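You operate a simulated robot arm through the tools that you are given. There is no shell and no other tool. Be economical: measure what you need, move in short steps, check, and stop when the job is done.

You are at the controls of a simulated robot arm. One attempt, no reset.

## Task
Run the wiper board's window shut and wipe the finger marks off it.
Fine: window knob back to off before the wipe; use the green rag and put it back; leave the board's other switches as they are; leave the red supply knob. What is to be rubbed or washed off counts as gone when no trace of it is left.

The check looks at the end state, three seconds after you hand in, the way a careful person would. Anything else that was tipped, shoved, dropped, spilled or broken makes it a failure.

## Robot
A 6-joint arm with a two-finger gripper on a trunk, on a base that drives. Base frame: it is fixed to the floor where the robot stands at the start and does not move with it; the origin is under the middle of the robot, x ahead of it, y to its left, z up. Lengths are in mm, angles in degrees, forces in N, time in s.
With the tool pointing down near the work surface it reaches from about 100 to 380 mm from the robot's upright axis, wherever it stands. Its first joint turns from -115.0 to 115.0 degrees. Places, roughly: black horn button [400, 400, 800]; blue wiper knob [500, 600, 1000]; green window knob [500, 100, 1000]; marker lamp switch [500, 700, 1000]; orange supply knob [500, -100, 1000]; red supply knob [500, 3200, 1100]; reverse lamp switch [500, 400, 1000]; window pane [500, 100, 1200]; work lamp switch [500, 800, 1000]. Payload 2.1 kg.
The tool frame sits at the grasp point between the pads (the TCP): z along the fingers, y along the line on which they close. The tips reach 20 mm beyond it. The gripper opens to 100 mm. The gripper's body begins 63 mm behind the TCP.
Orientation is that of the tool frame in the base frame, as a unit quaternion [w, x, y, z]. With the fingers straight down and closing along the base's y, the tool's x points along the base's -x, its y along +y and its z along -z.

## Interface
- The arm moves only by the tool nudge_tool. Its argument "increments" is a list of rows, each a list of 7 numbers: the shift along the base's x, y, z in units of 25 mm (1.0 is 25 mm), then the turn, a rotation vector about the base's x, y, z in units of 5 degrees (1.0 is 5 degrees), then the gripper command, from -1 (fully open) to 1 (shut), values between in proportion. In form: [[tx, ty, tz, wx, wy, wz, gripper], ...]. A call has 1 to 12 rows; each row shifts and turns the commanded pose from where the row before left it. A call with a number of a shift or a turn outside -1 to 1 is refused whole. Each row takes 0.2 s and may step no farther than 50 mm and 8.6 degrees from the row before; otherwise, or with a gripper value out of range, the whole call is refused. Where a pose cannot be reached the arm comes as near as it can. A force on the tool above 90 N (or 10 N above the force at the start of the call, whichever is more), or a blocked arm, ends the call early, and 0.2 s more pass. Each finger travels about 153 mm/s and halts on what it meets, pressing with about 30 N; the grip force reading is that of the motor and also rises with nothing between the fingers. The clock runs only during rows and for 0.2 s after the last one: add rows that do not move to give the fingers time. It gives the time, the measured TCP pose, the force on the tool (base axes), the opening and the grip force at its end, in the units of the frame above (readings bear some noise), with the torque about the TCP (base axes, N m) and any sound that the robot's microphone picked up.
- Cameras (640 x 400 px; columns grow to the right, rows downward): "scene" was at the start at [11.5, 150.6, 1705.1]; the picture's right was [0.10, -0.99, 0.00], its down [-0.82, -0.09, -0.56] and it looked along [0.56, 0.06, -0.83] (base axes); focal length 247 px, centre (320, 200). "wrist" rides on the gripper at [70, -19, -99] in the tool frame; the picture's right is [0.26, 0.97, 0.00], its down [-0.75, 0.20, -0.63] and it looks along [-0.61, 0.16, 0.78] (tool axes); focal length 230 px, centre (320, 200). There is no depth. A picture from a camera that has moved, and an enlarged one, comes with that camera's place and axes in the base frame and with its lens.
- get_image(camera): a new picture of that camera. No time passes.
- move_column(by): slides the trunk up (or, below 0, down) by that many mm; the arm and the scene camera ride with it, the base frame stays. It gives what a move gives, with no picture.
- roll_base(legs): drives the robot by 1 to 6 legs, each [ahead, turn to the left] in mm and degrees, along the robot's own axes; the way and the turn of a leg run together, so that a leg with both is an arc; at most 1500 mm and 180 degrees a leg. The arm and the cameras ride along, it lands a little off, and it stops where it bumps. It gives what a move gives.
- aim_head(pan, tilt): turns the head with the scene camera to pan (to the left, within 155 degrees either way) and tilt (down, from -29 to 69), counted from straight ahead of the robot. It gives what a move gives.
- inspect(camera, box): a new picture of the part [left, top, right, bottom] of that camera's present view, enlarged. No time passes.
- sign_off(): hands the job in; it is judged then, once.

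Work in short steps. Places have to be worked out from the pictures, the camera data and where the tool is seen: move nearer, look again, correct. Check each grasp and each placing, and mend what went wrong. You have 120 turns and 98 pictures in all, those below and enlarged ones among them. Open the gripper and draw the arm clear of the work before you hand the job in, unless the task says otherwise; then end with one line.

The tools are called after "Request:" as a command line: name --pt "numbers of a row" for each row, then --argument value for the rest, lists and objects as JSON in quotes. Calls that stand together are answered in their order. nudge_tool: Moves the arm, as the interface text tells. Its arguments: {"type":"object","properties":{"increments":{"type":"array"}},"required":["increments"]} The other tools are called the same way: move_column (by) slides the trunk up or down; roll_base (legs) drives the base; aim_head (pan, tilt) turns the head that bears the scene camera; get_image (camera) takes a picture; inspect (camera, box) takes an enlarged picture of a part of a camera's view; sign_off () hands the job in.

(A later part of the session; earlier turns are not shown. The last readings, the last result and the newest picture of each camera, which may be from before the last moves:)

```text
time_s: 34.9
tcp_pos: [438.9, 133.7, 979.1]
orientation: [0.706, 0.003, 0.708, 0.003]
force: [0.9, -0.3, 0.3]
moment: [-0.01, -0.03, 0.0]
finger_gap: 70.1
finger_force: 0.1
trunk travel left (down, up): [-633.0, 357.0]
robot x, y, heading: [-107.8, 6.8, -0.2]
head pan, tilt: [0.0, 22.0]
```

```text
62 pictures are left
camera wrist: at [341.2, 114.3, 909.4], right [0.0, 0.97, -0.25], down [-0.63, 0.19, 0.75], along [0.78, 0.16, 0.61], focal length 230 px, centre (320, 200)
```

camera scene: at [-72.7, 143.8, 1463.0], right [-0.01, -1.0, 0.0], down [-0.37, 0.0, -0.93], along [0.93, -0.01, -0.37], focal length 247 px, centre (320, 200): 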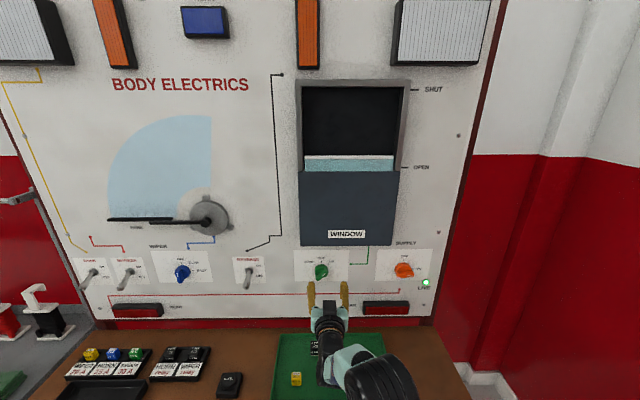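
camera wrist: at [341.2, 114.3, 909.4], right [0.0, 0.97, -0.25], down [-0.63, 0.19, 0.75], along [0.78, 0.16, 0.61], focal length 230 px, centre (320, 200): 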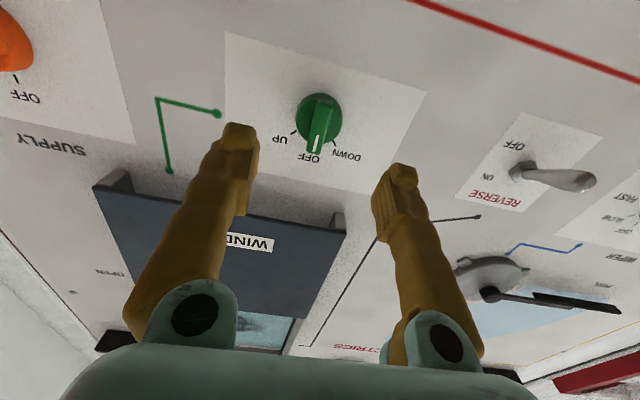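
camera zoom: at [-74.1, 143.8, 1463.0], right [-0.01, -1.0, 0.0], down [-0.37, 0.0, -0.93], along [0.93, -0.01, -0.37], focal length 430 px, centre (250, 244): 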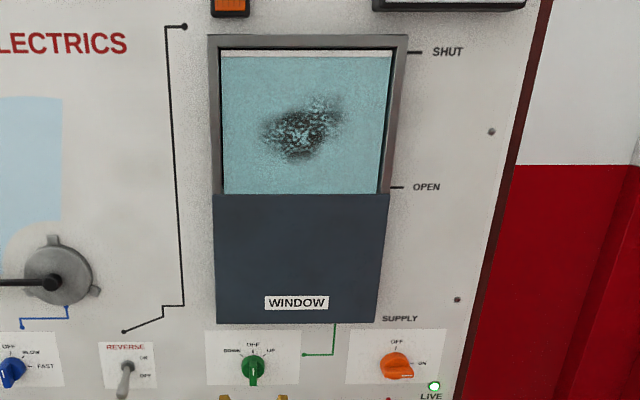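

Window shut, knob at OFF. Now the rag at roughly (374, 1019, 735). Back away first, then fold the tool down.

Request:
roll_base --legs '[[-250, 0]]'

Request:
nudge_tool --pt "-0.4 0 0.3 0 1 0 -0.4" --pt "-0.4 0 0.3 0 1 0 -0.4" --pt "-0.4 0 0.3 0 1 0 -0.4" --pt "-0.4 0 0.2 0 1 0 -0.4" --pt "-0.5 0 0 0 1 0 -0.4" --pt "-0.5 0 0 0 1 0 -0.4" --pt "-0.5 0 0 0 1 0 -0.4" --pt "-0.5 0 0 0 1 0 -0.4" --pt "-0.5 0 0 0 1 0 -0.4" --pt "-0.5 0 0 0 1 0 -0.4"

Request:
nudge_tool --pt "-0.5 0 0 0 1 0 -0.4" --pt "-0.5 0 0 0 1 0 -0.4" --pt "-0.6 0 0 0 1 0 -0.4" --pt "-0.6 0 0 0 1 0 -0.4" --pt "-0.6 0 0 0 1 0 -0.4" --pt "-0.6 0 0 0 1 0 -0.4" --pt "-0.6 0 0 0 1 0 -1" --pt "-0.6 0 0 0 1 0 -1"

Request:
aim_head --pan 50 --tilt 40

Request:
get_image --camera "scene"

```text
time_s: 36.7
tcp_pos: [192.0, 135.7, 979.9]
orientation: [0.706, 0.003, 0.708, 0.002]
force: [-0.3, 0.0, -0.1]
moment: [-0.03, -0.02, -0.04]
finger_gap: 69.9
finger_force: 0.1
trunk travel left (down, up): [-633.0, 357.0]
robot x, y, heading: [-357.9, 3.3, -0.4]
head pan, tilt: [0.0, 22.0]
```

```text
time_s: 38.9
tcp_pos: [77.2, 134.8, 1006.5]
orientation: [0.339, 0.003, 0.941, 0.0]
force: [-0.3, 0.5, 0.4]
moment: [-0.01, 0.01, -0.05]
finger_gap: 70.3
finger_force: 0.0
trunk travel left (down, up): [-633.0, 357.0]
robot x, y, heading: [-355.3, 9.6, -0.4]
head pan, tilt: [0.0, 22.0]
```

```text
time_s: 40.7
tcp_pos: [-37.0, 136.2, 1007.0]
orientation: [-0.002, 0.003, 1.0, 0.0]
force: [-0.1, 0.2, 0.3]
moment: [0.03, -0.01, 0.02]
finger_gap: 99.9
finger_force: 0.1
trunk travel left (down, up): [-633.0, 357.0]
robot x, y, heading: [-355.5, 2.9, -0.4]
head pan, tilt: [0.0, 22.0]
```

```text
time_s: 41.9
tcp_pos: [-37.4, 136.2, 1006.9]
orientation: [-0.001, 0.003, 1.0, -0.001]
force: [0.2, -0.6, -0.9]
moment: [-0.01, 0.05, 0.03]
finger_gap: 100.1
finger_force: 0.1
trunk travel left (down, up): [-633.0, 357.0]
robot x, y, heading: [-353.8, 5.6, -0.8]
head pan, tilt: [50.0, 40.0]
```

```text
61 pictures are left
camera scene: at [-358.9, 211.1, 1434.9], right [0.76, -0.65, 0.0], down [-0.42, -0.49, -0.77], along [0.5, 0.58, -0.64], focal length 247 px, centre (320, 200)
```

scene: 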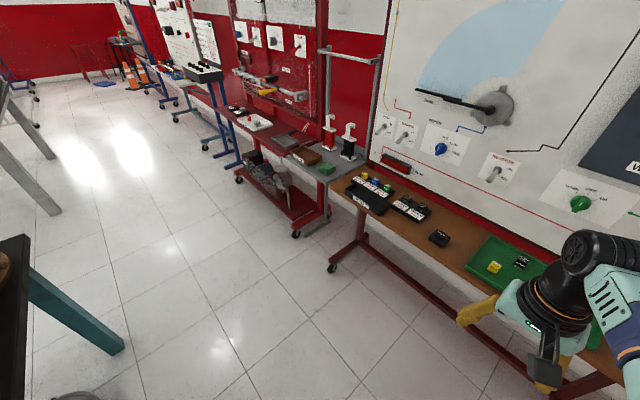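

The aisle is clear; rag confirmed near (377, 1018). Turn left, drive along, and turn back to face the trolley.

Request:
roll_base --legs '[[0, 90], [985, 0], [0, -89]]'

Request:
aim_head --pan 0 --tilt 45

Request:
get_image --camera "scene"

```text
time_s: 54.6
tcp_pos: [-60.3, 1135.9, 1005.6]
orientation: [-0.002, -0.032, 0.999, -0.001]
force: [0.8, 0.6, -0.7]
moment: [0.0, -0.03, -0.01]
finger_gap: 100.0
finger_force: 0.0
trunk travel left (down, up): [-633.0, 357.0]
robot x, y, heading: [-364.3, 982.9, 3.7]
head pan, tilt: [50.0, 40.0]
```

```text
time_s: 55.8
tcp_pos: [-59.3, 1136.8, 1006.4]
orientation: [-0.002, -0.031, 1.0, -0.001]
force: [0.0, -0.5, -0.3]
moment: [0.01, -0.03, 0.01]
finger_gap: 100.0
finger_force: 0.0
trunk travel left (down, up): [-633.0, 357.0]
robot x, y, heading: [-367.7, 982.9, 3.5]
head pan, tilt: [0.0, 45.0]
```

```text
60 pictures are left
camera scene: at [-355.3, 1125.4, 1427.6], right [0.06, -1.0, 0.0], down [-0.71, -0.04, -0.71], along [0.71, 0.04, -0.71], focal length 247 px, centre (320, 200)
```

scene: 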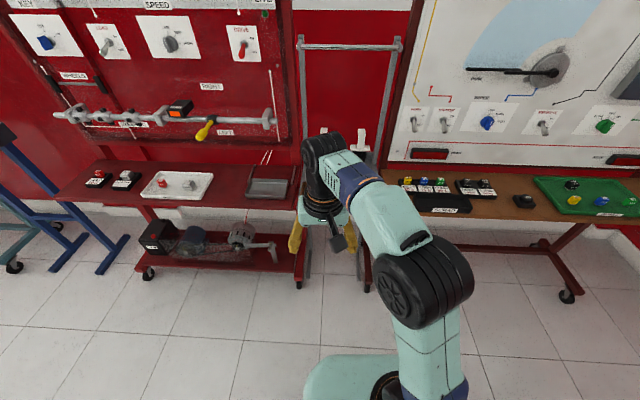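

Nearly square. Forward 390 mm while trimming the heading.

Request:
roll_base --legs '[[390, -3.6]]'

Request:
get_image --camera "scene"

Request:
get_image --camera "wrist"

```text
time_s: 58.2
tcp_pos: [341.4, 1123.4, 1006.6]
orientation: [-0.002, 0.005, 1.0, -0.001]
force: [0.1, 0.9, 0.1]
moment: [-0.01, 0.0, 0.01]
finger_gap: 99.8
finger_force: 0.1
trunk travel left (down, up): [-633.0, 357.0]
robot x, y, heading: [21.2, 995.5, -0.4]
head pan, tilt: [0.0, 45.0]
```

```text
59 pictures are left
camera scene: at [45.5, 1133.4, 1427.6], right [-0.01, -1.0, 0.0], down [-0.71, 0.01, -0.71], along [0.71, -0.01, -0.71], focal length 247 px, centre (320, 200)
```

scene: 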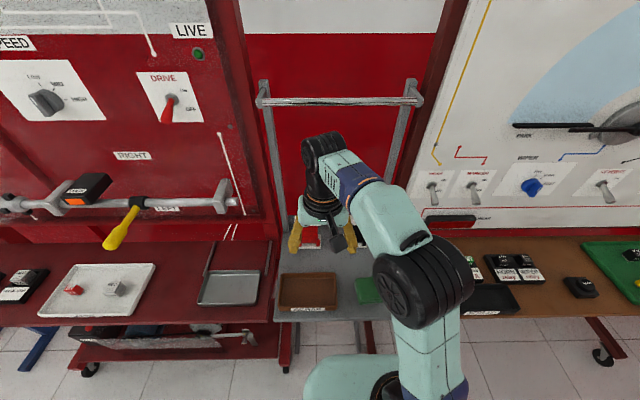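

```text
58 pictures are left
camera wrist: at [272.3, 1104.0, 1105.4], right [-0.25, 0.97, 0.0], down [0.75, 0.19, 0.63], along [0.61, 0.15, -0.78], focal length 230 px, centre (320, 200)
```

wrist: 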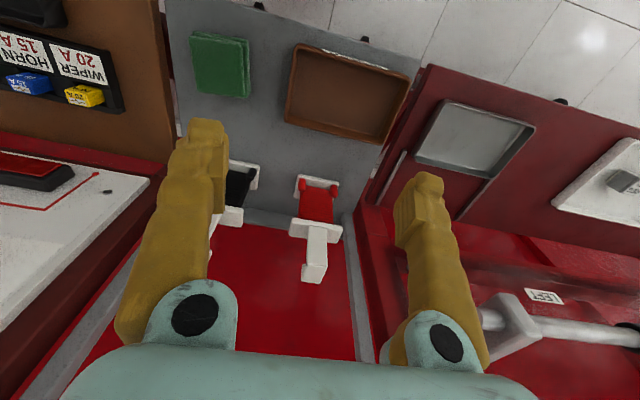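

Rag at about (360, 988), top near z≈750, ~75 mm across y. Moving above it and descending to 840.

Request:
nudge_tool --pt "0.3 -0.9 0 0 0 0 -1" --pt "0.3 -0.9 0 0 0 0 -1" --pt "0.2 -0.9 0 0 0 0 -1" --pt "0 -0.9 0 0 0 0 -1" --pt "0 -0.9 -0.5 0 0 0 -1" --pt "0 -0.9 -1 0 0 0 -1" --pt "0 0 -1 0 0 0 -1" --pt "0 0 -1 0 0 0 -1" --pt "0 0 -1 0 0 0 -1" --pt "0 0 -1 0 0 0 -1" --pt "0 0 -1 0 0 0 -1"

Request:
get_image --camera "wrist"

Request:
get_image --camera "scene"

```text
time_s: 60.6
tcp_pos: [360.7, 987.9, 843.5]
orientation: [-0.002, 0.006, 1.0, -0.001]
force: [0.4, 0.3, -0.1]
moment: [-0.03, 0.04, -0.03]
finger_gap: 99.7
finger_force: 0.0
trunk travel left (down, up): [-633.0, 357.0]
robot x, y, heading: [23.6, 994.6, -0.9]
head pan, tilt: [0.0, 45.0]
```

```text
57 pictures are left
camera wrist: at [292.1, 968.3, 942.5], right [-0.25, 0.97, 0.0], down [0.75, 0.19, 0.63], along [0.61, 0.15, -0.78], focal length 230 px, centre (320, 200)
```

wrist: 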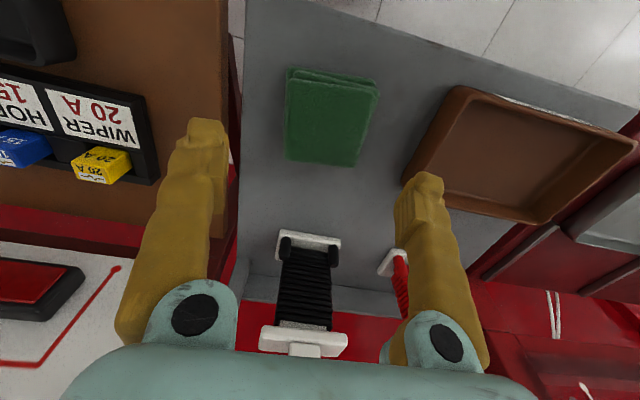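

```text
56 pictures are left
camera scene: at [45.8, 1133.3, 1427.6], right [-0.01, -1.0, 0.0], down [-0.71, 0.01, -0.71], along [0.71, -0.01, -0.71], focal length 247 px, centre (320, 200)
```

scene: 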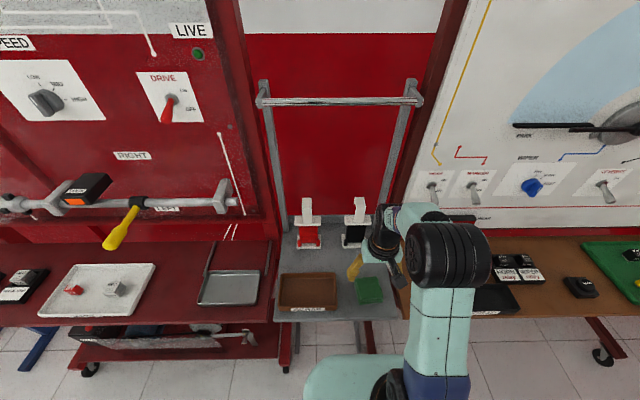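

Rag ~66 × 72 mm centred at (362, 991). Descending to just above its top.

Request:
nudge_tool --pt "0 0.1 -1 0 0 0 -1" --pt "0 0 -1 0 0 0 -1" --pt "0 0 -0.6 0 0 0 -1"

Request:
get_image --camera "wrist"

Request:
inspect --camera "scene" --box '[310, 220, 430, 330]'

```text
time_s: 61.4
tcp_pos: [360.1, 991.0, 777.0]
orientation: [-0.002, 0.004, 1.0, 0.0]
force: [0.1, -0.1, 0.3]
moment: [-0.03, 0.0, -0.02]
finger_gap: 99.9
finger_force: 0.0
trunk travel left (down, up): [-633.0, 357.0]
robot x, y, heading: [22.6, 994.7, -0.7]
head pan, tilt: [0.0, 45.0]
```

```text
55 pictures are left
camera wrist: at [292.1, 972.1, 876.8], right [-0.25, 0.97, 0.0], down [0.75, 0.19, 0.63], along [0.61, 0.15, -0.78], focal length 230 px, centre (320, 200)
```

wrist: 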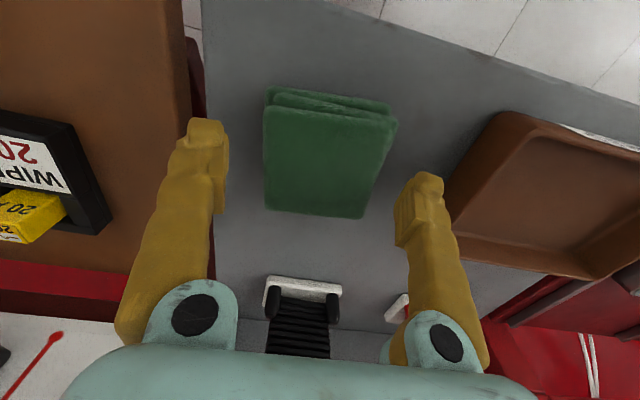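

```text
3.64 times, centred on (370, 275) of scene
camera zoom: at [45.5, 1133.5, 1427.6], right [-0.01, -1.0, 0.0], down [-0.71, 0.01, -0.71], along [0.71, -0.01, -0.71], focal length 898 px, centre (138, -73)
```

zoom: 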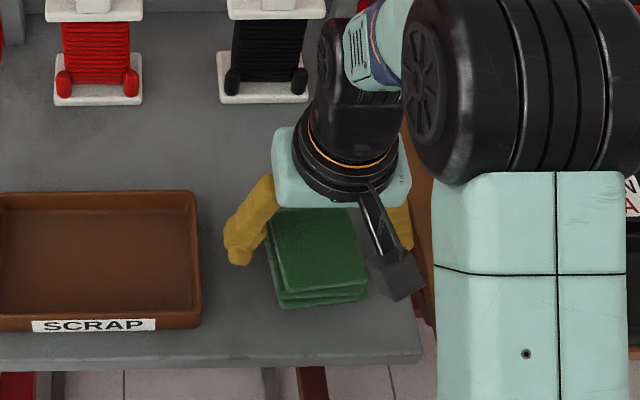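

Well centred. Stepping down carefully.

Request:
nudge_tool --pt "0 0 -0.5 0 0 0 -1" --pt "0 0 -0.16 0 0 0 -1"

Request:
get_image --camera "wrist"

Request:
inspect --camera "scene" --box '[330, 250, 430, 320]'

```text
time_s: 62.0
tcp_pos: [361.7, 990.3, 761.3]
orientation: [-0.002, 0.005, 1.0, -0.001]
force: [0.6, 0.4, -1.0]
moment: [0.04, -0.01, 0.03]
finger_gap: 100.3
finger_force: 0.0
trunk travel left (down, up): [-633.0, 357.0]
robot x, y, heading: [22.6, 992.8, -0.8]
head pan, tilt: [0.0, 45.0]
```

```text
53 pictures are left
camera wrist: at [292.0, 972.3, 861.2], right [-0.25, 0.97, 0.0], down [0.75, 0.19, 0.63], along [0.61, 0.15, -0.78], focal length 230 px, centre (320, 200)
```

wrist: 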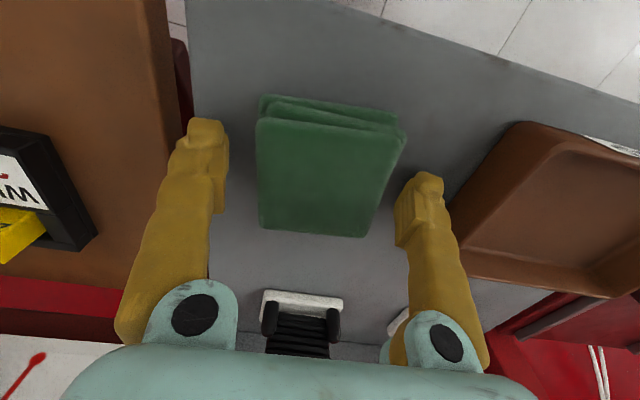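

```text
5.71 times, centred on (380, 285) of scene
camera zoom: at [45.2, 1133.3, 1427.6], right [-0.01, -1.0, 0.0], down [-0.71, 0.01, -0.71], along [0.71, -0.01, -0.71], focal length 1412 px, centre (-23, -286)
```

zoom: 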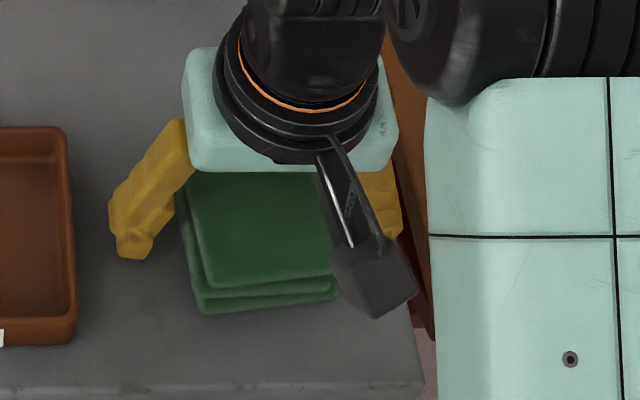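

I'll try closing here: the gap will tell whether the rag is between the pads.

Request:
nudge_tool --pt "0 0 0 0 0 0 -0.5" --pt "0 0 0 0 0 0 -0.2" --pt "0 0 0 0 0 0 0" --pt "0 0 0 0 0 0 0"

Request:
get_image --camera "wrist"

```text
time_s: 63.0
tcp_pos: [359.8, 991.0, 762.4]
orientation: [-0.002, 0.005, 1.0, -0.001]
force: [-0.9, 0.4, -0.2]
moment: [-0.03, 0.02, -0.01]
finger_gap: 71.7
finger_force: 29.9
trunk travel left (down, up): [-633.0, 357.0]
robot x, y, heading: [23.5, 992.7, -0.8]
head pan, tilt: [0.0, 45.0]
```

```text
51 pictures are left
camera wrist: at [292.1, 972.3, 861.3], right [-0.25, 0.97, 0.0], down [0.75, 0.19, 0.63], along [0.61, 0.15, -0.78], focal length 230 px, centre (320, 200)
```

wrist: 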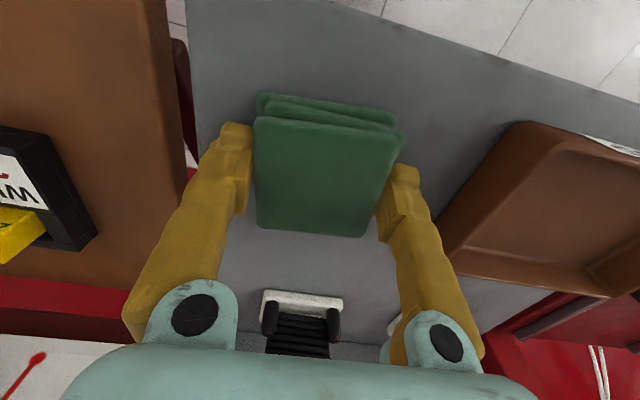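

Rag is gripped at 72 mm. Lifting 40 mm and checking it comes up.

Request:
nudge_tool --pt "0 0 0.4 0 0 0 0.3" --pt "0 0 0.6 0 0 0 0.3" --pt "0 0 0.8 0 0 0 0.3" --pt "0 0 1 0 0 0 0.3"

Request:
get_image --camera "wrist"

Request:
inspect --camera "scene" --box '[310, 220, 430, 330]'

```text
time_s: 64.0
tcp_pos: [363.8, 990.6, 835.6]
orientation: [-0.002, 0.005, 1.0, -0.001]
force: [-1.2, -0.4, -0.5]
moment: [0.04, -0.01, -0.01]
finger_gap: 71.1
finger_force: 29.6
trunk travel left (down, up): [-633.0, 357.0]
robot x, y, heading: [22.2, 995.4, -0.7]
head pan, tilt: [0.0, 45.0]
```

```text
50 pictures are left
camera wrist: at [294.4, 971.2, 933.8], right [-0.25, 0.97, 0.0], down [0.75, 0.19, 0.63], along [0.61, 0.15, -0.78], focal length 230 px, centre (320, 200)
```

wrist: 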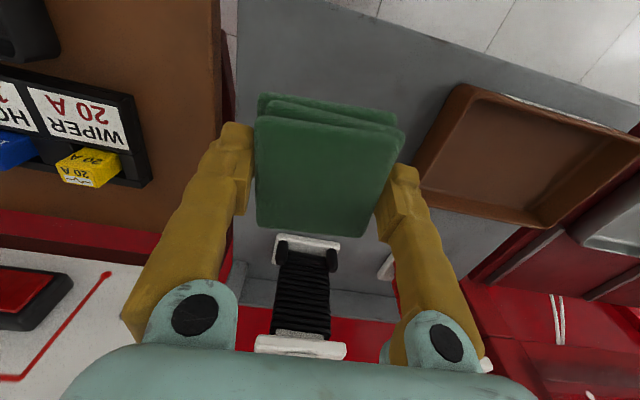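

```text
3.64 times, centred on (370, 275) of scene
camera zoom: at [44.9, 1133.2, 1427.6], right [-0.01, -1.0, 0.0], down [-0.71, 0.01, -0.71], along [0.71, -0.01, -0.71], focal length 898 px, centre (138, -73)
```

zoom: 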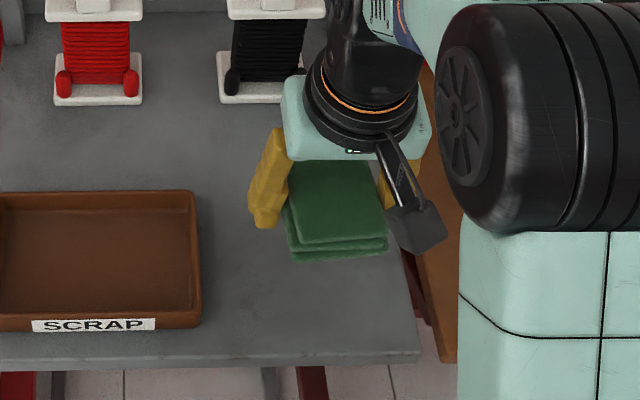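

Rag secure. Pane marks estimated around y 0–120, z 1342–1440. I'll raise the trunk and drive back to the board.

Request:
move_column --by 200

Request:
roll_base --legs '[[-390, 0], [0, -89], [1030, 0], [0, 87]]'

Request:
aim_head --pan 5 --tilt 20

Request:
get_image --camera "scene"

```text
time_s: 66.2
tcp_pos: [362.9, 990.8, 1034.7]
orientation: [-0.002, 0.005, 1.0, -0.001]
force: [-1.1, 0.1, -0.8]
moment: [0.01, 0.01, 0.02]
finger_gap: 70.8
finger_force: 30.1
trunk travel left (down, up): [-833.0, 157.0]
robot x, y, heading: [21.6, 997.1, -1.0]
head pan, tilt: [0.0, 45.0]
```

```text
time_s: 81.1
tcp_pos: [-57.1, -74.7, 1034.4]
orientation: [-0.001, 0.046, 0.999, 0.0]
force: [1.4, -0.6, -0.8]
moment: [0.03, -0.02, 0.02]
finger_gap: 69.4
finger_force: 29.8
trunk travel left (down, up): [-833.0, 157.0]
robot x, y, heading: [-393.0, -40.4, -5.6]
head pan, tilt: [0.0, 45.0]
```

```text
time_s: 82.0
tcp_pos: [-56.9, -75.0, 1034.0]
orientation: [-0.002, 0.046, 0.999, -0.001]
force: [0.6, -1.3, 0.1]
moment: [0.02, -0.04, 0.01]
finger_gap: 69.3
finger_force: 30.0
trunk travel left (down, up): [-833.0, 157.0]
robot x, y, heading: [-399.7, -43.7, -5.4]
head pan, tilt: [5.0, 20.0]
```

```text
48 pictures are left
camera scene: at [-350.3, 101.5, 1666.2], right [-0.01, -1.0, 0.0], down [-0.34, 0.0, -0.94], along [0.94, -0.01, -0.34], focal length 247 px, centre (320, 200)
```

scene: 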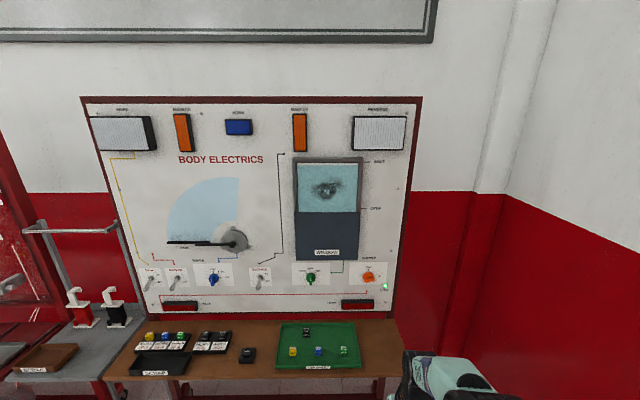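

Marks confirmed near (y 69, z 1380). Trim heading, raise the trunk fully, then level the tool while still clear of the board.

Request:
roll_base --legs '[[0, 5.4]]'

Request:
move_column --by 157

Request:
nudge_tool --pt "0.3 0.3 0.8 0 -1 0 0.3" --pt "0.4 0.3 0.8 0 -1 0 0.3" --pt "0.4 0.3 0.8 0 -1 0 0.3" --pt "0.4 0.3 0.8 0 -1 0 0.3" --pt "0.4 0.3 0.6 0 -1 0 0.3" --pt "0.5 0.3 0.6 0 -1 0 0.3" --pt "0.5 0.3 0.6 0 -1 0 0.3" --pt "0.5 0.3 0.6 0 -1 0 0.3" --pt "0.5 0.3 0.4 0 -1 0 0.3"

Request:
nudge_tool --pt "0.5 0.3 0.3 0 -1 0 0.3" --pt "0.5 0.3 0.3 0 -1 0 0.3" --pt "0.5 0.3 0.2 0 -1 0 0.3" --pt "0.5 0.3 0.2 0 -1 0 0.3" --pt "0.5 0 0 0 -1 0 0.3" --pt "0.5 0 0 0 -1 0 0.3" --pt "0.4 0 0 0 -1 0 0.3" --pt "0.4 0 0 0 -1 0 0.3" --pt "0.4 0 0 0 -1 0 0.3"

Request:
get_image --camera "wrist"

```text
time_s: 82.9
tcp_pos: [-55.4, -42.7, 1035.1]
orientation: [-0.002, -0.001, 1.0, -0.001]
force: [-0.1, 0.1, -0.6]
moment: [-0.01, 0.0, -0.03]
finger_gap: 69.3
finger_force: 30.0
trunk travel left (down, up): [-833.0, 157.0]
robot x, y, heading: [-397.6, -44.8, 0.3]
head pan, tilt: [5.0, 20.0]
```

```text
time_s: 84.8
tcp_pos: [-56.2, -42.1, 1191.5]
orientation: [-0.002, -0.001, 1.0, -0.001]
force: [-0.3, 0.3, 0.1]
moment: [-0.02, -0.01, 0.01]
finger_gap: 69.3
finger_force: 29.7
trunk travel left (down, up): [-990.0, 0.0]
robot x, y, heading: [-398.5, -40.7, 0.1]
head pan, tilt: [5.0, 20.0]
```

```text
time_s: 86.8
tcp_pos: [43.0, 26.4, 1341.4]
orientation: [0.382, 0.0, 0.924, -0.001]
force: [-0.2, 0.3, -0.6]
moment: [0.02, 0.01, 0.02]
finger_gap: 69.4
finger_force: 30.2
trunk travel left (down, up): [-990.0, 0.0]
robot x, y, heading: [-398.8, -44.6, 0.1]
head pan, tilt: [5.0, 20.0]
```

```text
time_s: 88.8
tcp_pos: [148.9, 55.0, 1364.4]
orientation: [0.706, 0.0, 0.709, -0.002]
force: [-1.0, 0.4, 0.8]
moment: [-0.01, -0.01, 0.03]
finger_gap: 69.3
finger_force: 30.1
trunk travel left (down, up): [-990.0, 0.0]
robot x, y, heading: [-402.4, -41.2, 0.2]
head pan, tilt: [5.0, 20.0]
```

```text
47 pictures are left
camera wrist: at [50.1, 35.6, 1296.1], right [0.0, 0.97, -0.26], down [-0.63, 0.2, 0.75], along [0.78, 0.16, 0.61], focal length 230 px, centre (320, 200)
```

wrist: 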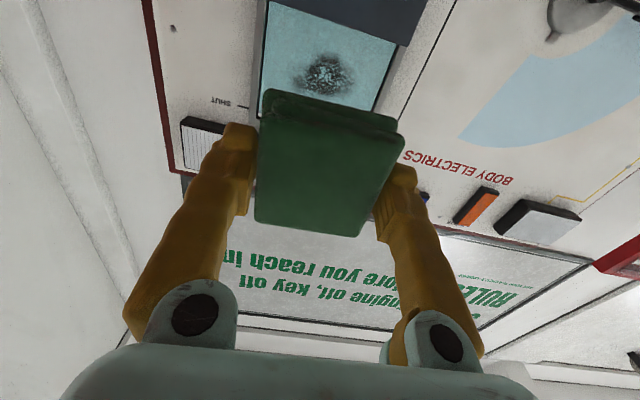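

Level with the rag in front. Drive forward 310 mm toward the pane.

Request:
roll_base --legs '[[310, 0]]'

Request:
nudge_tool --pt "0 0.3 0.4 0 0 0 0.3" --pt "0 0.2 0.4 0 0 0 0.3"

Request:
get_image --camera "wrist"

Request:
aim_head --pan 10 --tilt 25

Request:
get_image --camera "scene"

```text
time_s: 90.9
tcp_pos: [463.0, 47.6, 1366.9]
orientation: [0.707, 0.003, 0.708, -0.005]
force: [-0.3, 0.4, -0.1]
moment: [-0.03, -0.02, -0.01]
finger_gap: 69.5
finger_force: 30.4
trunk travel left (down, up): [-990.0, 0.0]
robot x, y, heading: [-83.4, -44.6, -0.6]
head pan, tilt: [5.0, 20.0]
```

```text
time_s: 91.5
tcp_pos: [463.2, 59.9, 1385.2]
orientation: [0.706, 0.004, 0.708, -0.005]
force: [0.1, -0.6, -1.2]
moment: [0.03, 0.0, 0.01]
finger_gap: 69.1
finger_force: 30.1
trunk travel left (down, up): [-990.0, 0.0]
robot x, y, heading: [-85.8, -45.5, -0.3]
head pan, tilt: [5.0, 20.0]
```

```text
46 pictures are left
camera wrist: at [365.0, 41.3, 1317.1], right [0.01, 0.97, -0.26], down [-0.63, 0.21, 0.75], along [0.78, 0.15, 0.61], focal length 230 px, centre (320, 200)
```

wrist: 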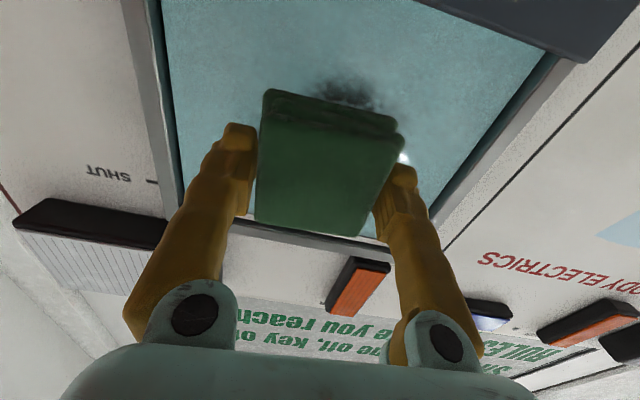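

```text
time_s: 92.1
tcp_pos: [466.2, 59.6, 1387.0]
orientation: [0.706, 0.004, 0.708, -0.005]
force: [0.1, -1.0, 0.0]
moment: [0.05, 0.01, 0.0]
finger_gap: 69.1
finger_force: 30.2
trunk travel left (down, up): [-990.0, 0.0]
robot x, y, heading: [-81.5, -45.3, -0.8]
head pan, tilt: [10.0, 25.0]
```

```text
45 pictures are left
camera scene: at [-48.6, 111.3, 1815.2], right [0.16, -0.99, 0.0], down [-0.42, -0.07, -0.91], along [0.89, 0.15, -0.42], focal length 247 px, centre (320, 200)
```

scene: 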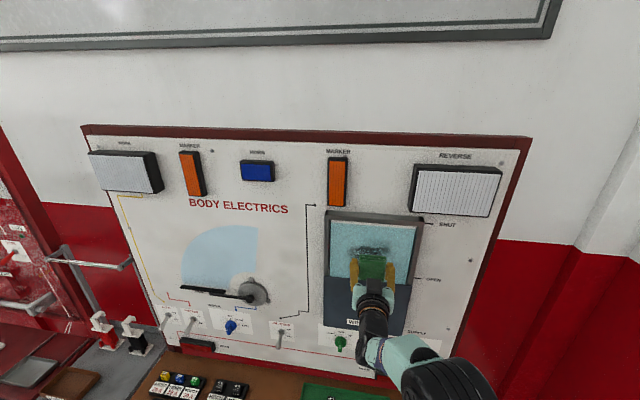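

Approach the pane: 50 mm, then small steps feeling for contact.

Request:
nudge_tool --pt "0.6 0 0 0 0 0.15 0.3" --pt "0.6 0 0 0 0 0 0.3" --pt "0.6 0 0 0 0 0 0.3"

Request:
nudge_tool --pt "0.3 0 0 0 0 0 0.3"

Request:
nudge_tool --pt "0.25 0 0 0 0 0 0.3"

Request:
get_image --camera "wrist"

```text
time_s: 92.9
tcp_pos: [503.7, 59.6, 1389.8]
orientation: [0.707, -0.002, 0.707, 0.001]
force: [-1.2, -0.4, -0.3]
moment: [0.0, 0.01, 0.0]
finger_gap: 69.3
finger_force: 30.0
trunk travel left (down, up): [-990.0, 0.0]
robot x, y, heading: [-80.5, -47.2, -0.4]
head pan, tilt: [10.0, 25.0]
```

```text
time_s: 93.3
tcp_pos: [504.8, 61.0, 1390.3]
orientation: [0.708, -0.001, 0.706, 0.001]
force: [-25.4, -3.4, -7.3]
moment: [-0.05, 0.51, 0.13]
finger_gap: 69.1
finger_force: 30.5
trunk travel left (down, up): [-990.0, 0.0]
robot x, y, heading: [-78.3, -45.7, -0.5]
head pan, tilt: [10.0, 25.0]
```

```text
time_s: 93.7
tcp_pos: [503.6, 60.0, 1396.0]
orientation: [0.71, -0.002, 0.704, 0.0]
force: [-21.0, -0.3, -6.8]
moment: [0.01, 0.92, 0.1]
finger_gap: 69.2
finger_force: 29.9
trunk travel left (down, up): [-990.0, 0.0]
robot x, y, heading: [-81.8, -45.9, -0.6]
head pan, tilt: [10.0, 25.0]
```

```text
44 pictures are left
camera wrist: at [407.0, 40.3, 1324.6], right [0.0, 0.97, -0.26], down [-0.64, 0.2, 0.74], along [0.77, 0.17, 0.61], focal length 230 px, centre (320, 200)
```

wrist: 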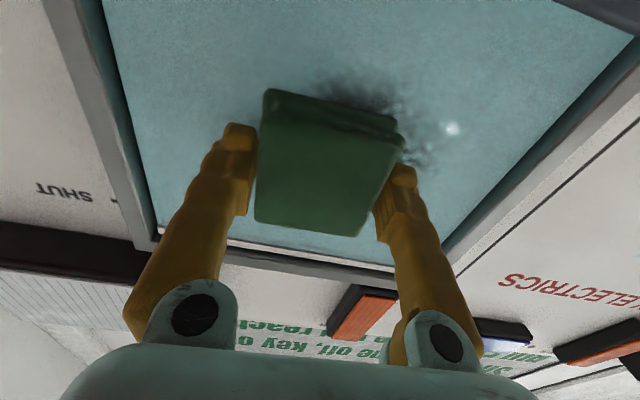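

In contact with ~21–25 N. Begin wiping strokes at this height.

Request:
nudge_tool --pt "0 0.6 0 0 0 0 0.3" --pt "0 0.6 0 0 0 0 0.3" --pt "0 0.6 0 0 0 0 0.3" --pt "0 -0.6 0 0 0 0 0.3" --pt "0 -0.6 0 0 0 0 0.3" --pt "0 -0.6 0 0 0 0 0.3" --pt "0 -0.6 0 0 0 0 0.3" --pt "0 -0.6 0 0 0 0 0.3" --pt "0 -0.6 0 0 0 0 0.3" --pt "0 0.6 0 0 0 0 0.3" --pt "0 0.6 0 0 0 0 0.3" --pt "0 0.6 0 0 0 0 0.3"

Request:
get_image --camera "wrist"

Request:
inspect --camera "scene" --box '[300, 190, 460, 350]'

```text
time_s: 94.6
tcp_pos: [483.8, 92.2, 1359.4]
orientation: [0.678, -0.015, 0.735, -0.009]
force: [-0.5, -1.0, -6.3]
moment: [0.0, -0.58, 0.08]
finger_gap: 70.3
finger_force: 30.0
trunk travel left (down, up): [-990.0, 0.0]
robot x, y, heading: [-84.7, -45.6, -0.7]
head pan, tilt: [10.0, 25.0]
stopped in row 4: the arm was blocked; the commanded pose is now the measured one
```

```text
43 pictures are left
camera wrist: at [379.9, 67.9, 1298.1], right [-0.03, 0.96, -0.29], down [-0.57, 0.22, 0.79], along [0.82, 0.19, 0.54], focal length 230 px, centre (320, 200)
```

wrist: 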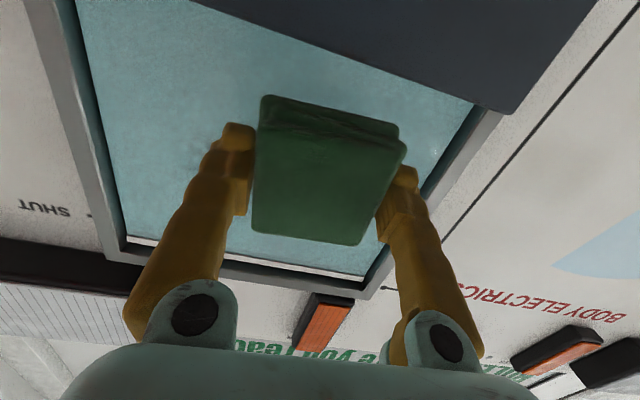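

```text
2.50 times, centred on (380, 270) of scene
camera zoom: at [-152.8, 110.4, 1820.9], right [0.16, -0.99, 0.01], down [-0.36, -0.07, -0.93], along [0.92, 0.15, -0.37], focal length 618 px, centre (170, 25)
```

zoom: 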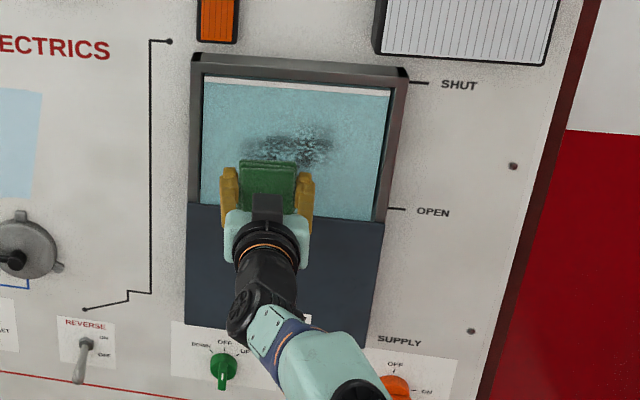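

The whole robot rocked back from the push (camera shifted ~100 mm). I'll stop, let it settle and re-check the stance.

Request:
nudge_tool --pt "0 0 0 0 0 0 0.3" --pt "0 0 0 0 0 0 0.3" --pt "0 0 0 0 0 0 0.3" --pt "0 0 0 0 0 0 0.3"

Request:
get_image --camera "scene"

```text
time_s: 94.9
tcp_pos: [492.8, 59.2, 1285.3]
orientation: [0.604, -0.017, 0.797, -0.026]
force: [-23.9, 6.2, -2.7]
moment: [-0.42, -0.13, 0.51]
finger_gap: 71.2
finger_force: 29.5
trunk travel left (down, up): [-990.0, 0.0]
robot x, y, heading: [-85.7, -43.5, -0.1]
head pan, tilt: [10.0, 25.0]
stopped in row 1: the arm was blocked; the commanded pose is now the measured one
```

```text
41 pictures are left
camera scene: at [-158.3, 113.9, 1820.3], right [0.16, -0.99, 0.01], down [-0.36, -0.07, -0.93], along [0.92, 0.15, -0.37], focal length 247 px, centre (320, 200)
```

scene: 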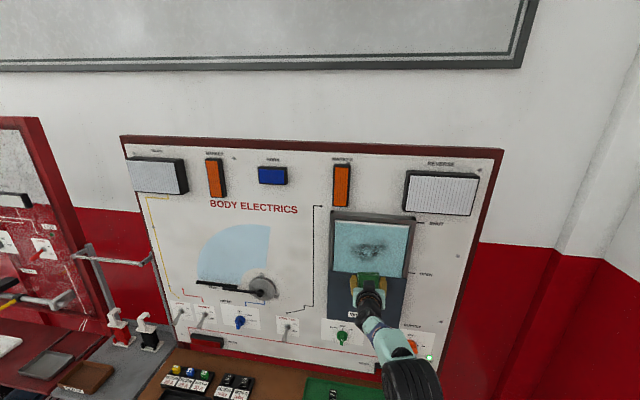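

The tool sagged onto the door's top lip while the robot is tilted back. Retract the tool from the board and let the robot settle upright.

Request:
nudge_tool --pt "-1 0 0.3 0 0 0 0.3" --pt "-1 0 0.3 0 0 0 0.3" --pt "-1 0 0.3 0 0 0 0.3"

Request:
get_image --camera "scene"

```text
time_s: 95.2
tcp_pos: [429.2, 21.6, 1264.7]
orientation: [0.568, -0.006, 0.822, -0.031]
force: [-1.2, -1.2, 1.0]
moment: [0.05, 0.07, 0.12]
finger_gap: 70.6
finger_force: 30.6
trunk travel left (down, up): [-990.0, 0.0]
robot x, y, heading: [-85.6, -48.6, -0.5]
head pan, tilt: [10.0, 25.0]
stopped in row 1: the arm was blocked; the commanded pose is now the measured one
```

```text
40 pictures are left
camera scene: at [-248.1, 111.5, 1821.5], right [0.16, -0.99, 0.02], down [-0.31, -0.07, -0.95], along [0.93, 0.15, -0.32], focal length 247 px, centre (320, 200)
```

scene: 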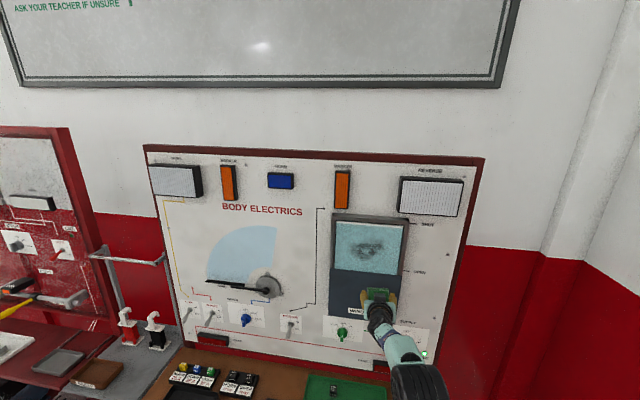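

The robot is tipping backward. I'll drive the base back under it at once.

Request:
roll_base --legs '[[-350, 0]]'

Request:
get_image --camera "scene"

```text
time_s: 96.0
tcp_pos: [432.4, -59.8, 1160.7]
orientation: [0.495, 0.04, 0.868, 0.004]
force: [-1.1, -0.1, -0.7]
moment: [0.0, 0.02, -0.01]
finger_gap: 70.4
finger_force: 29.9
trunk travel left (down, up): [-990.0, 0.0]
robot x, y, heading: [-87.8, -45.1, -0.6]
head pan, tilt: [10.0, 25.0]
stopped in leg 1: the robot was blocked; the commanded pose is now the measured one
```

```text
39 pictures are left
camera scene: at [-238.9, 113.0, 1821.8], right [0.16, -0.99, 0.02], down [-0.32, -0.07, -0.94], along [0.93, 0.15, -0.33], focal length 247 px, centre (320, 200)
```

scene: 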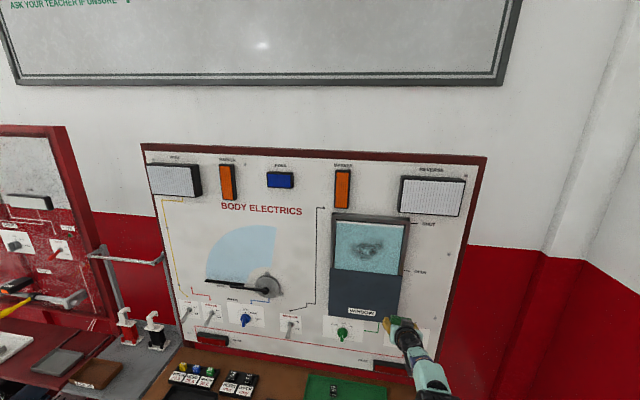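

The tilt seems to have stopped near 6°. I need to see what's blocking; looking down at the robot.

Request:
aim_head --pan 0 --tilt 65

Request:
get_image --camera "scene"

Request:
get_image --camera "wrist"

```text
time_s: 97.0
tcp_pos: [491.1, -51.5, 1133.9]
orientation: [0.476, 0.03, 0.879, -0.018]
force: [-43.1, -9.9, -27.7]
moment: [-1.25, 0.62, 1.48]
finger_gap: 72.9
finger_force: 29.7
trunk travel left (down, up): [-990.0, 0.0]
robot x, y, heading: [-93.4, -44.4, -0.6]
head pan, tilt: [0.0, 65.0]
```

```text
38 pictures are left
camera scene: at [-173.2, 91.6, 1763.4], right [-0.01, -1.0, 0.0], down [-0.88, 0.01, -0.47], along [0.47, 0.0, -0.88], focal length 247 px, centre (320, 200)
```

scene: 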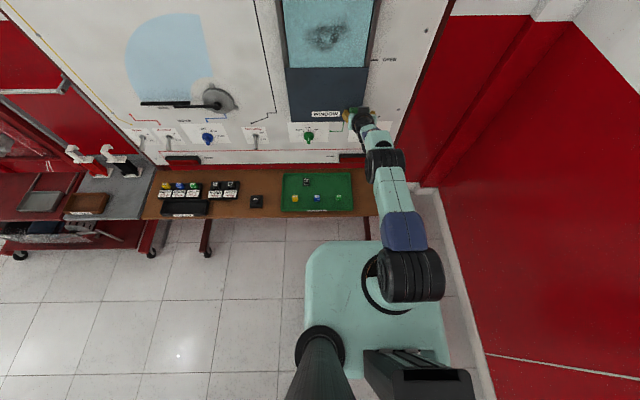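

```text
37 pictures are left
camera wrist: at [369.6, -63.4, 1130.7], right [-0.07, 0.97, -0.22], down [-0.1, 0.21, 0.97], along [0.99, 0.09, 0.09], focal length 230 px, centre (320, 200)
```

wrist: 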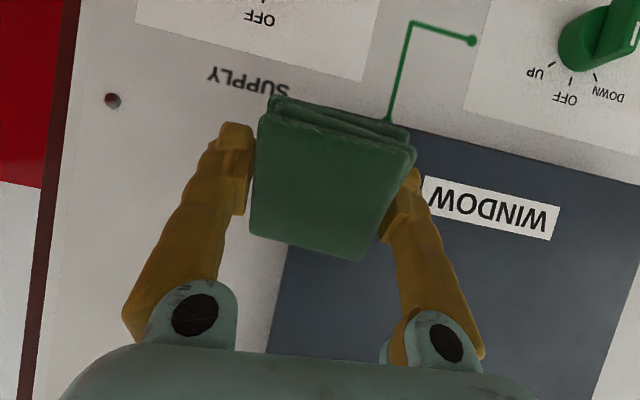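

It has rocked forward again and the tool now leans on the board (43 N). I'll gently withdraw the tool so it can settle on its wheels.

Request:
nudge_tool --pt "-0.6 0 0 0 0 0 0.3" --pt "-0.6 0 0 0 0 0 0.3" --pt "-0.6 0 0 0 0 0 0.3" --pt "-0.6 0 0 0 0 0 0.3" --pt "-0.6 0 0 0 0 0 0.3"

Request:
get_image --camera "scene"

```text
time_s: 97.4
tcp_pos: [478.2, -56.6, 1113.5]
orientation: [0.465, 0.033, 0.885, -0.01]
force: [-1.3, 0.5, -1.1]
moment: [0.0, 0.05, -0.02]
finger_gap: 72.9
finger_force: 30.1
trunk travel left (down, up): [-990.0, 0.0]
robot x, y, heading: [-86.5, -44.8, -0.5]
head pan, tilt: [0.0, 65.0]
stopped in row 1: the arm was blocked; the commanded pose is now the measured one
```

```text
36 pictures are left
camera scene: at [-181.4, 96.9, 1763.9], right [-0.01, -1.0, 0.0], down [-0.88, 0.01, -0.47], along [0.47, 0.0, -0.88], focal length 247 px, centre (320, 200)
```

scene: 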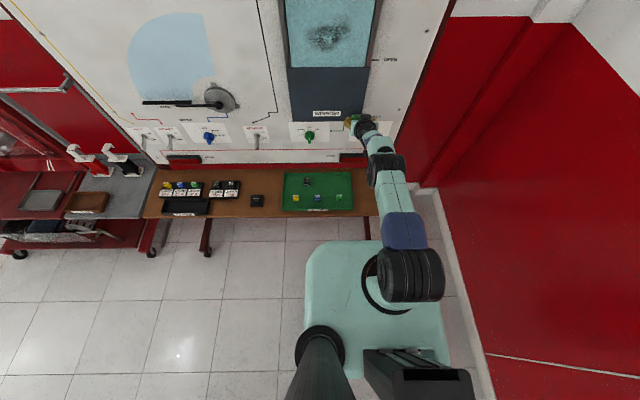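

No contact now but it still leans back ~3°. Backing the base away so it can come down without the tool hitting the board.

Request:
roll_base --legs '[[-200, 0]]'

Request:
get_image --camera "scene"

```text
time_s: 99.0
tcp_pos: [330.3, -53.1, 1095.0]
orientation: [0.452, 0.035, 0.891, -0.012]
force: [-1.3, 0.9, -0.2]
moment: [-0.01, -0.05, 0.04]
finger_gap: 73.0
finger_force: 29.9
trunk travel left (down, up): [-990.0, 0.0]
robot x, y, heading: [-282.5, -42.6, -0.5]
head pan, tilt: [0.0, 65.0]
```

```text
35 pictures are left
camera scene: at [-305.2, 96.9, 1760.4], right [-0.01, -1.0, 0.0], down [-0.9, 0.01, -0.44], along [0.44, 0.0, -0.9], focal length 247 px, centre (320, 200)
```

scene: 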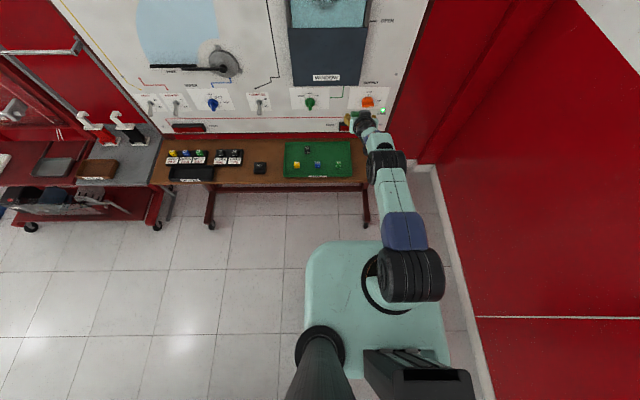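

Recovered: robot upright at x≈-282, rag still held. From now on I'll press only very lightly. Re-levelling the tool at pane height, well clear of the board.

Request:
nudge_tool --pt "-0.2 0.38 0.98 0 -0.6 0.07 0.3" --pt "-0.2 0.38 0.98 0 -0.6 0.07 0.3" --pt "-0.2 0.38 0.98 0 -0.6 0.07 0.3" --pt "-0.2 0.38 0.98 0 -0.6 0.07 0.3" --pt "-0.2 0.38 0.98 0 -0.6 0.07 0.3" --pt "-0.2 0.38 0.98 0 -0.6 0.07 0.3" --pt "-0.2 0.38 0.98 0 -0.6 0.07 0.3" --pt "-0.2 0.38 0.98 0 -0.6 0.07 0.3" --pt "-0.2 0.38 0.98 0 -0.6 0.07 0.3" --pt "-0.2 0.38 0.98 0 -0.6 0.07 0.3" --pt "-0.2 0.38 0.98 0 -0.6 0.07 0.3" --pt "-0.2 0.38 0.98 0 -0.6 0.07 0.3"

Request:
aim_head --pan 0 --tilt 25

Request:
get_image --camera "scene"

Request:
inspect --camera "scene" --box '[250, 150, 430, 350]'

Request:
get_image --camera "wrist"

```text
time_s: 99.7
tcp_pos: [348.3, -25.3, 1205.4]
orientation: [0.572, 0.045, 0.819, 0.0]
force: [0.7, 0.3, -1.5]
moment: [-0.01, -0.01, -0.02]
finger_gap: 72.8
finger_force: 30.0
trunk travel left (down, up): [-990.0, 0.0]
robot x, y, heading: [-279.9, -46.9, -0.3]
head pan, tilt: [0.0, 65.0]
stopped in row 3: the arm was blocked; the commanded pose is now the measured one
```

```text
time_s: 100.7
tcp_pos: [324.9, -26.3, 1179.4]
orientation: [0.539, 0.044, 0.841, 0.001]
force: [-1.6, 0.3, -0.2]
moment: [0.01, 0.02, 0.03]
finger_gap: 72.7
finger_force: 29.9
trunk travel left (down, up): [-990.0, 0.0]
robot x, y, heading: [-283.0, -43.5, -0.3]
head pan, tilt: [0.0, 25.0]
```

```text
34 pictures are left
camera scene: at [-257.8, 96.7, 1815.4], right [-0.01, -1.0, 0.0], down [-0.42, 0.0, -0.91], along [0.91, -0.01, -0.42], focal length 247 px, centre (320, 200)
```

scene: 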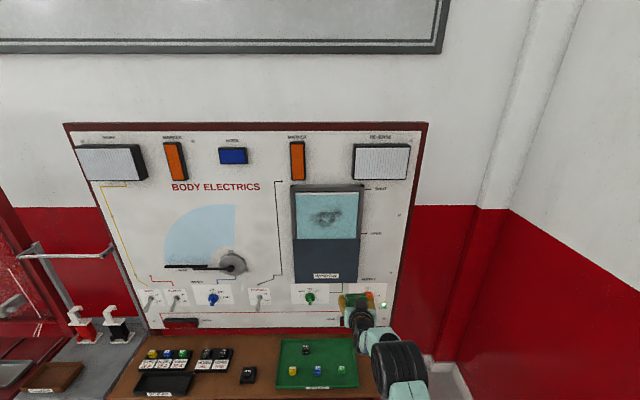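

```text
2.00 times, centred on (340, 250) of scene
camera zoom: at [-257.8, 96.7, 1815.4], right [-0.01, -1.0, 0.0], down [-0.42, 0.0, -0.91], along [0.91, -0.01, -0.42], focal length 494 px, centre (280, 100)
```

zoom: 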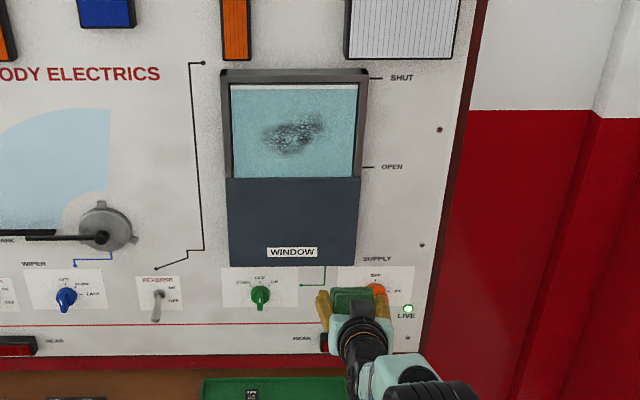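

```text
32 pictures are left
camera wrist: at [206.4, -35.8, 1157.1], right [-0.04, 0.98, -0.19], down [-0.25, 0.17, 0.95], along [0.97, 0.08, 0.24], focal length 230 px, centre (320, 200)
```

wrist: 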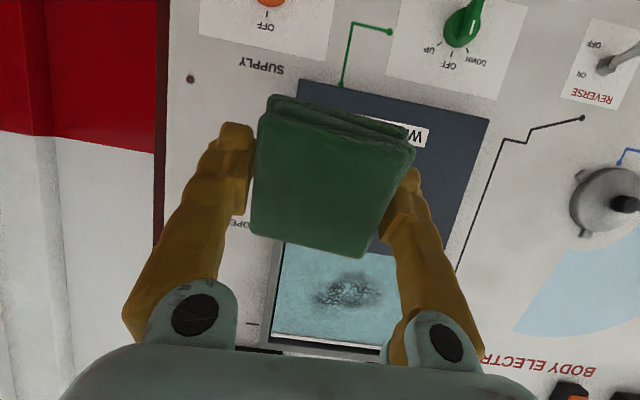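

Board state is intact (knob OFF, lamp live, window shut), robot upright. Continue raising and levelling, more gently.

Request:
nudge_tool --pt "-0.18 0.29 0.7 -0.047 -0.41 0.07 0.3" --pt "-0.18 0.29 0.7 -0.047 -0.41 0.07 0.3" --pt "-0.18 0.29 0.7 -0.047 -0.41 0.07 0.3" --pt "-0.18 0.29 0.7 -0.047 -0.41 0.07 0.3" --pt "-0.18 0.29 0.7 -0.047 -0.41 0.07 0.3" --pt "-0.18 0.29 0.7 -0.047 -0.41 0.07 0.3" --pt "-0.18 0.29 0.7 -0.047 -0.41 0.07 0.3" --pt "-0.18 0.29 0.7 -0.047 -0.41 0.07 0.3" --pt "-0.18 0.29 0.7 -0.047 -0.41 0.07 0.3" --pt "-0.18 0.29 0.7 -0.047 -0.41 0.07 0.3" --pt "-0.18 0.29 0.7 -0.047 -0.41 0.07 0.3" --pt "-0.18 0.29 0.7 -0.047 -0.41 0.07 0.3"

```text
time_s: 103.3
tcp_pos: [275.7, 64.8, 1386.8]
orientation: [0.705, -0.005, 0.709, 0.01]
force: [-1.1, 0.1, -1.8]
moment: [0.03, 0.01, -0.02]
finger_gap: 72.7
finger_force: 29.5
out of reach, approached as far as the arm can: row 1
trunk travel left (down, up): [-990.0, 0.0]
robot x, y, heading: [-281.1, -42.3, -0.1]
head pan, tilt: [0.0, 25.0]
```

Level at pane height again. Drive 140 mm forward only, so the arm reaches further out (better balance).

Request:
roll_base --legs '[[140, 0]]'

Request:
nudge_tool --pt "0.6 0 0 0.05 0 -0.15 0.3" --pt "0.6 0 0 0 0 0 0.3" --pt "0.6 0 0 0 0 0 0.3" --pt "0.4 0 0 0 0 0 0.3" --pt "0 0 0 0 0 0 0.3"

```text
time_s: 104.6
tcp_pos: [401.0, 61.8, 1394.2]
orientation: [0.71, -0.003, 0.704, 0.009]
force: [0.1, 0.0, 0.1]
moment: [0.02, 0.07, -0.02]
finger_gap: 73.0
finger_force: 29.4
trunk travel left (down, up): [-990.0, 0.0]
robot x, y, heading: [-144.9, -43.4, -0.5]
head pan, tilt: [0.0, 25.0]
```

```text
time_s: 105.8
tcp_pos: [466.0, 61.5, 1388.9]
orientation: [0.706, 0.004, 0.708, 0.006]
force: [0.2, -0.6, 0.5]
moment: [0.02, 0.0, 0.03]
finger_gap: 72.3
finger_force: 30.2
trunk travel left (down, up): [-990.0, 0.0]
robot x, y, heading: [-146.9, -44.6, -0.6]
head pan, tilt: [0.0, 25.0]
```

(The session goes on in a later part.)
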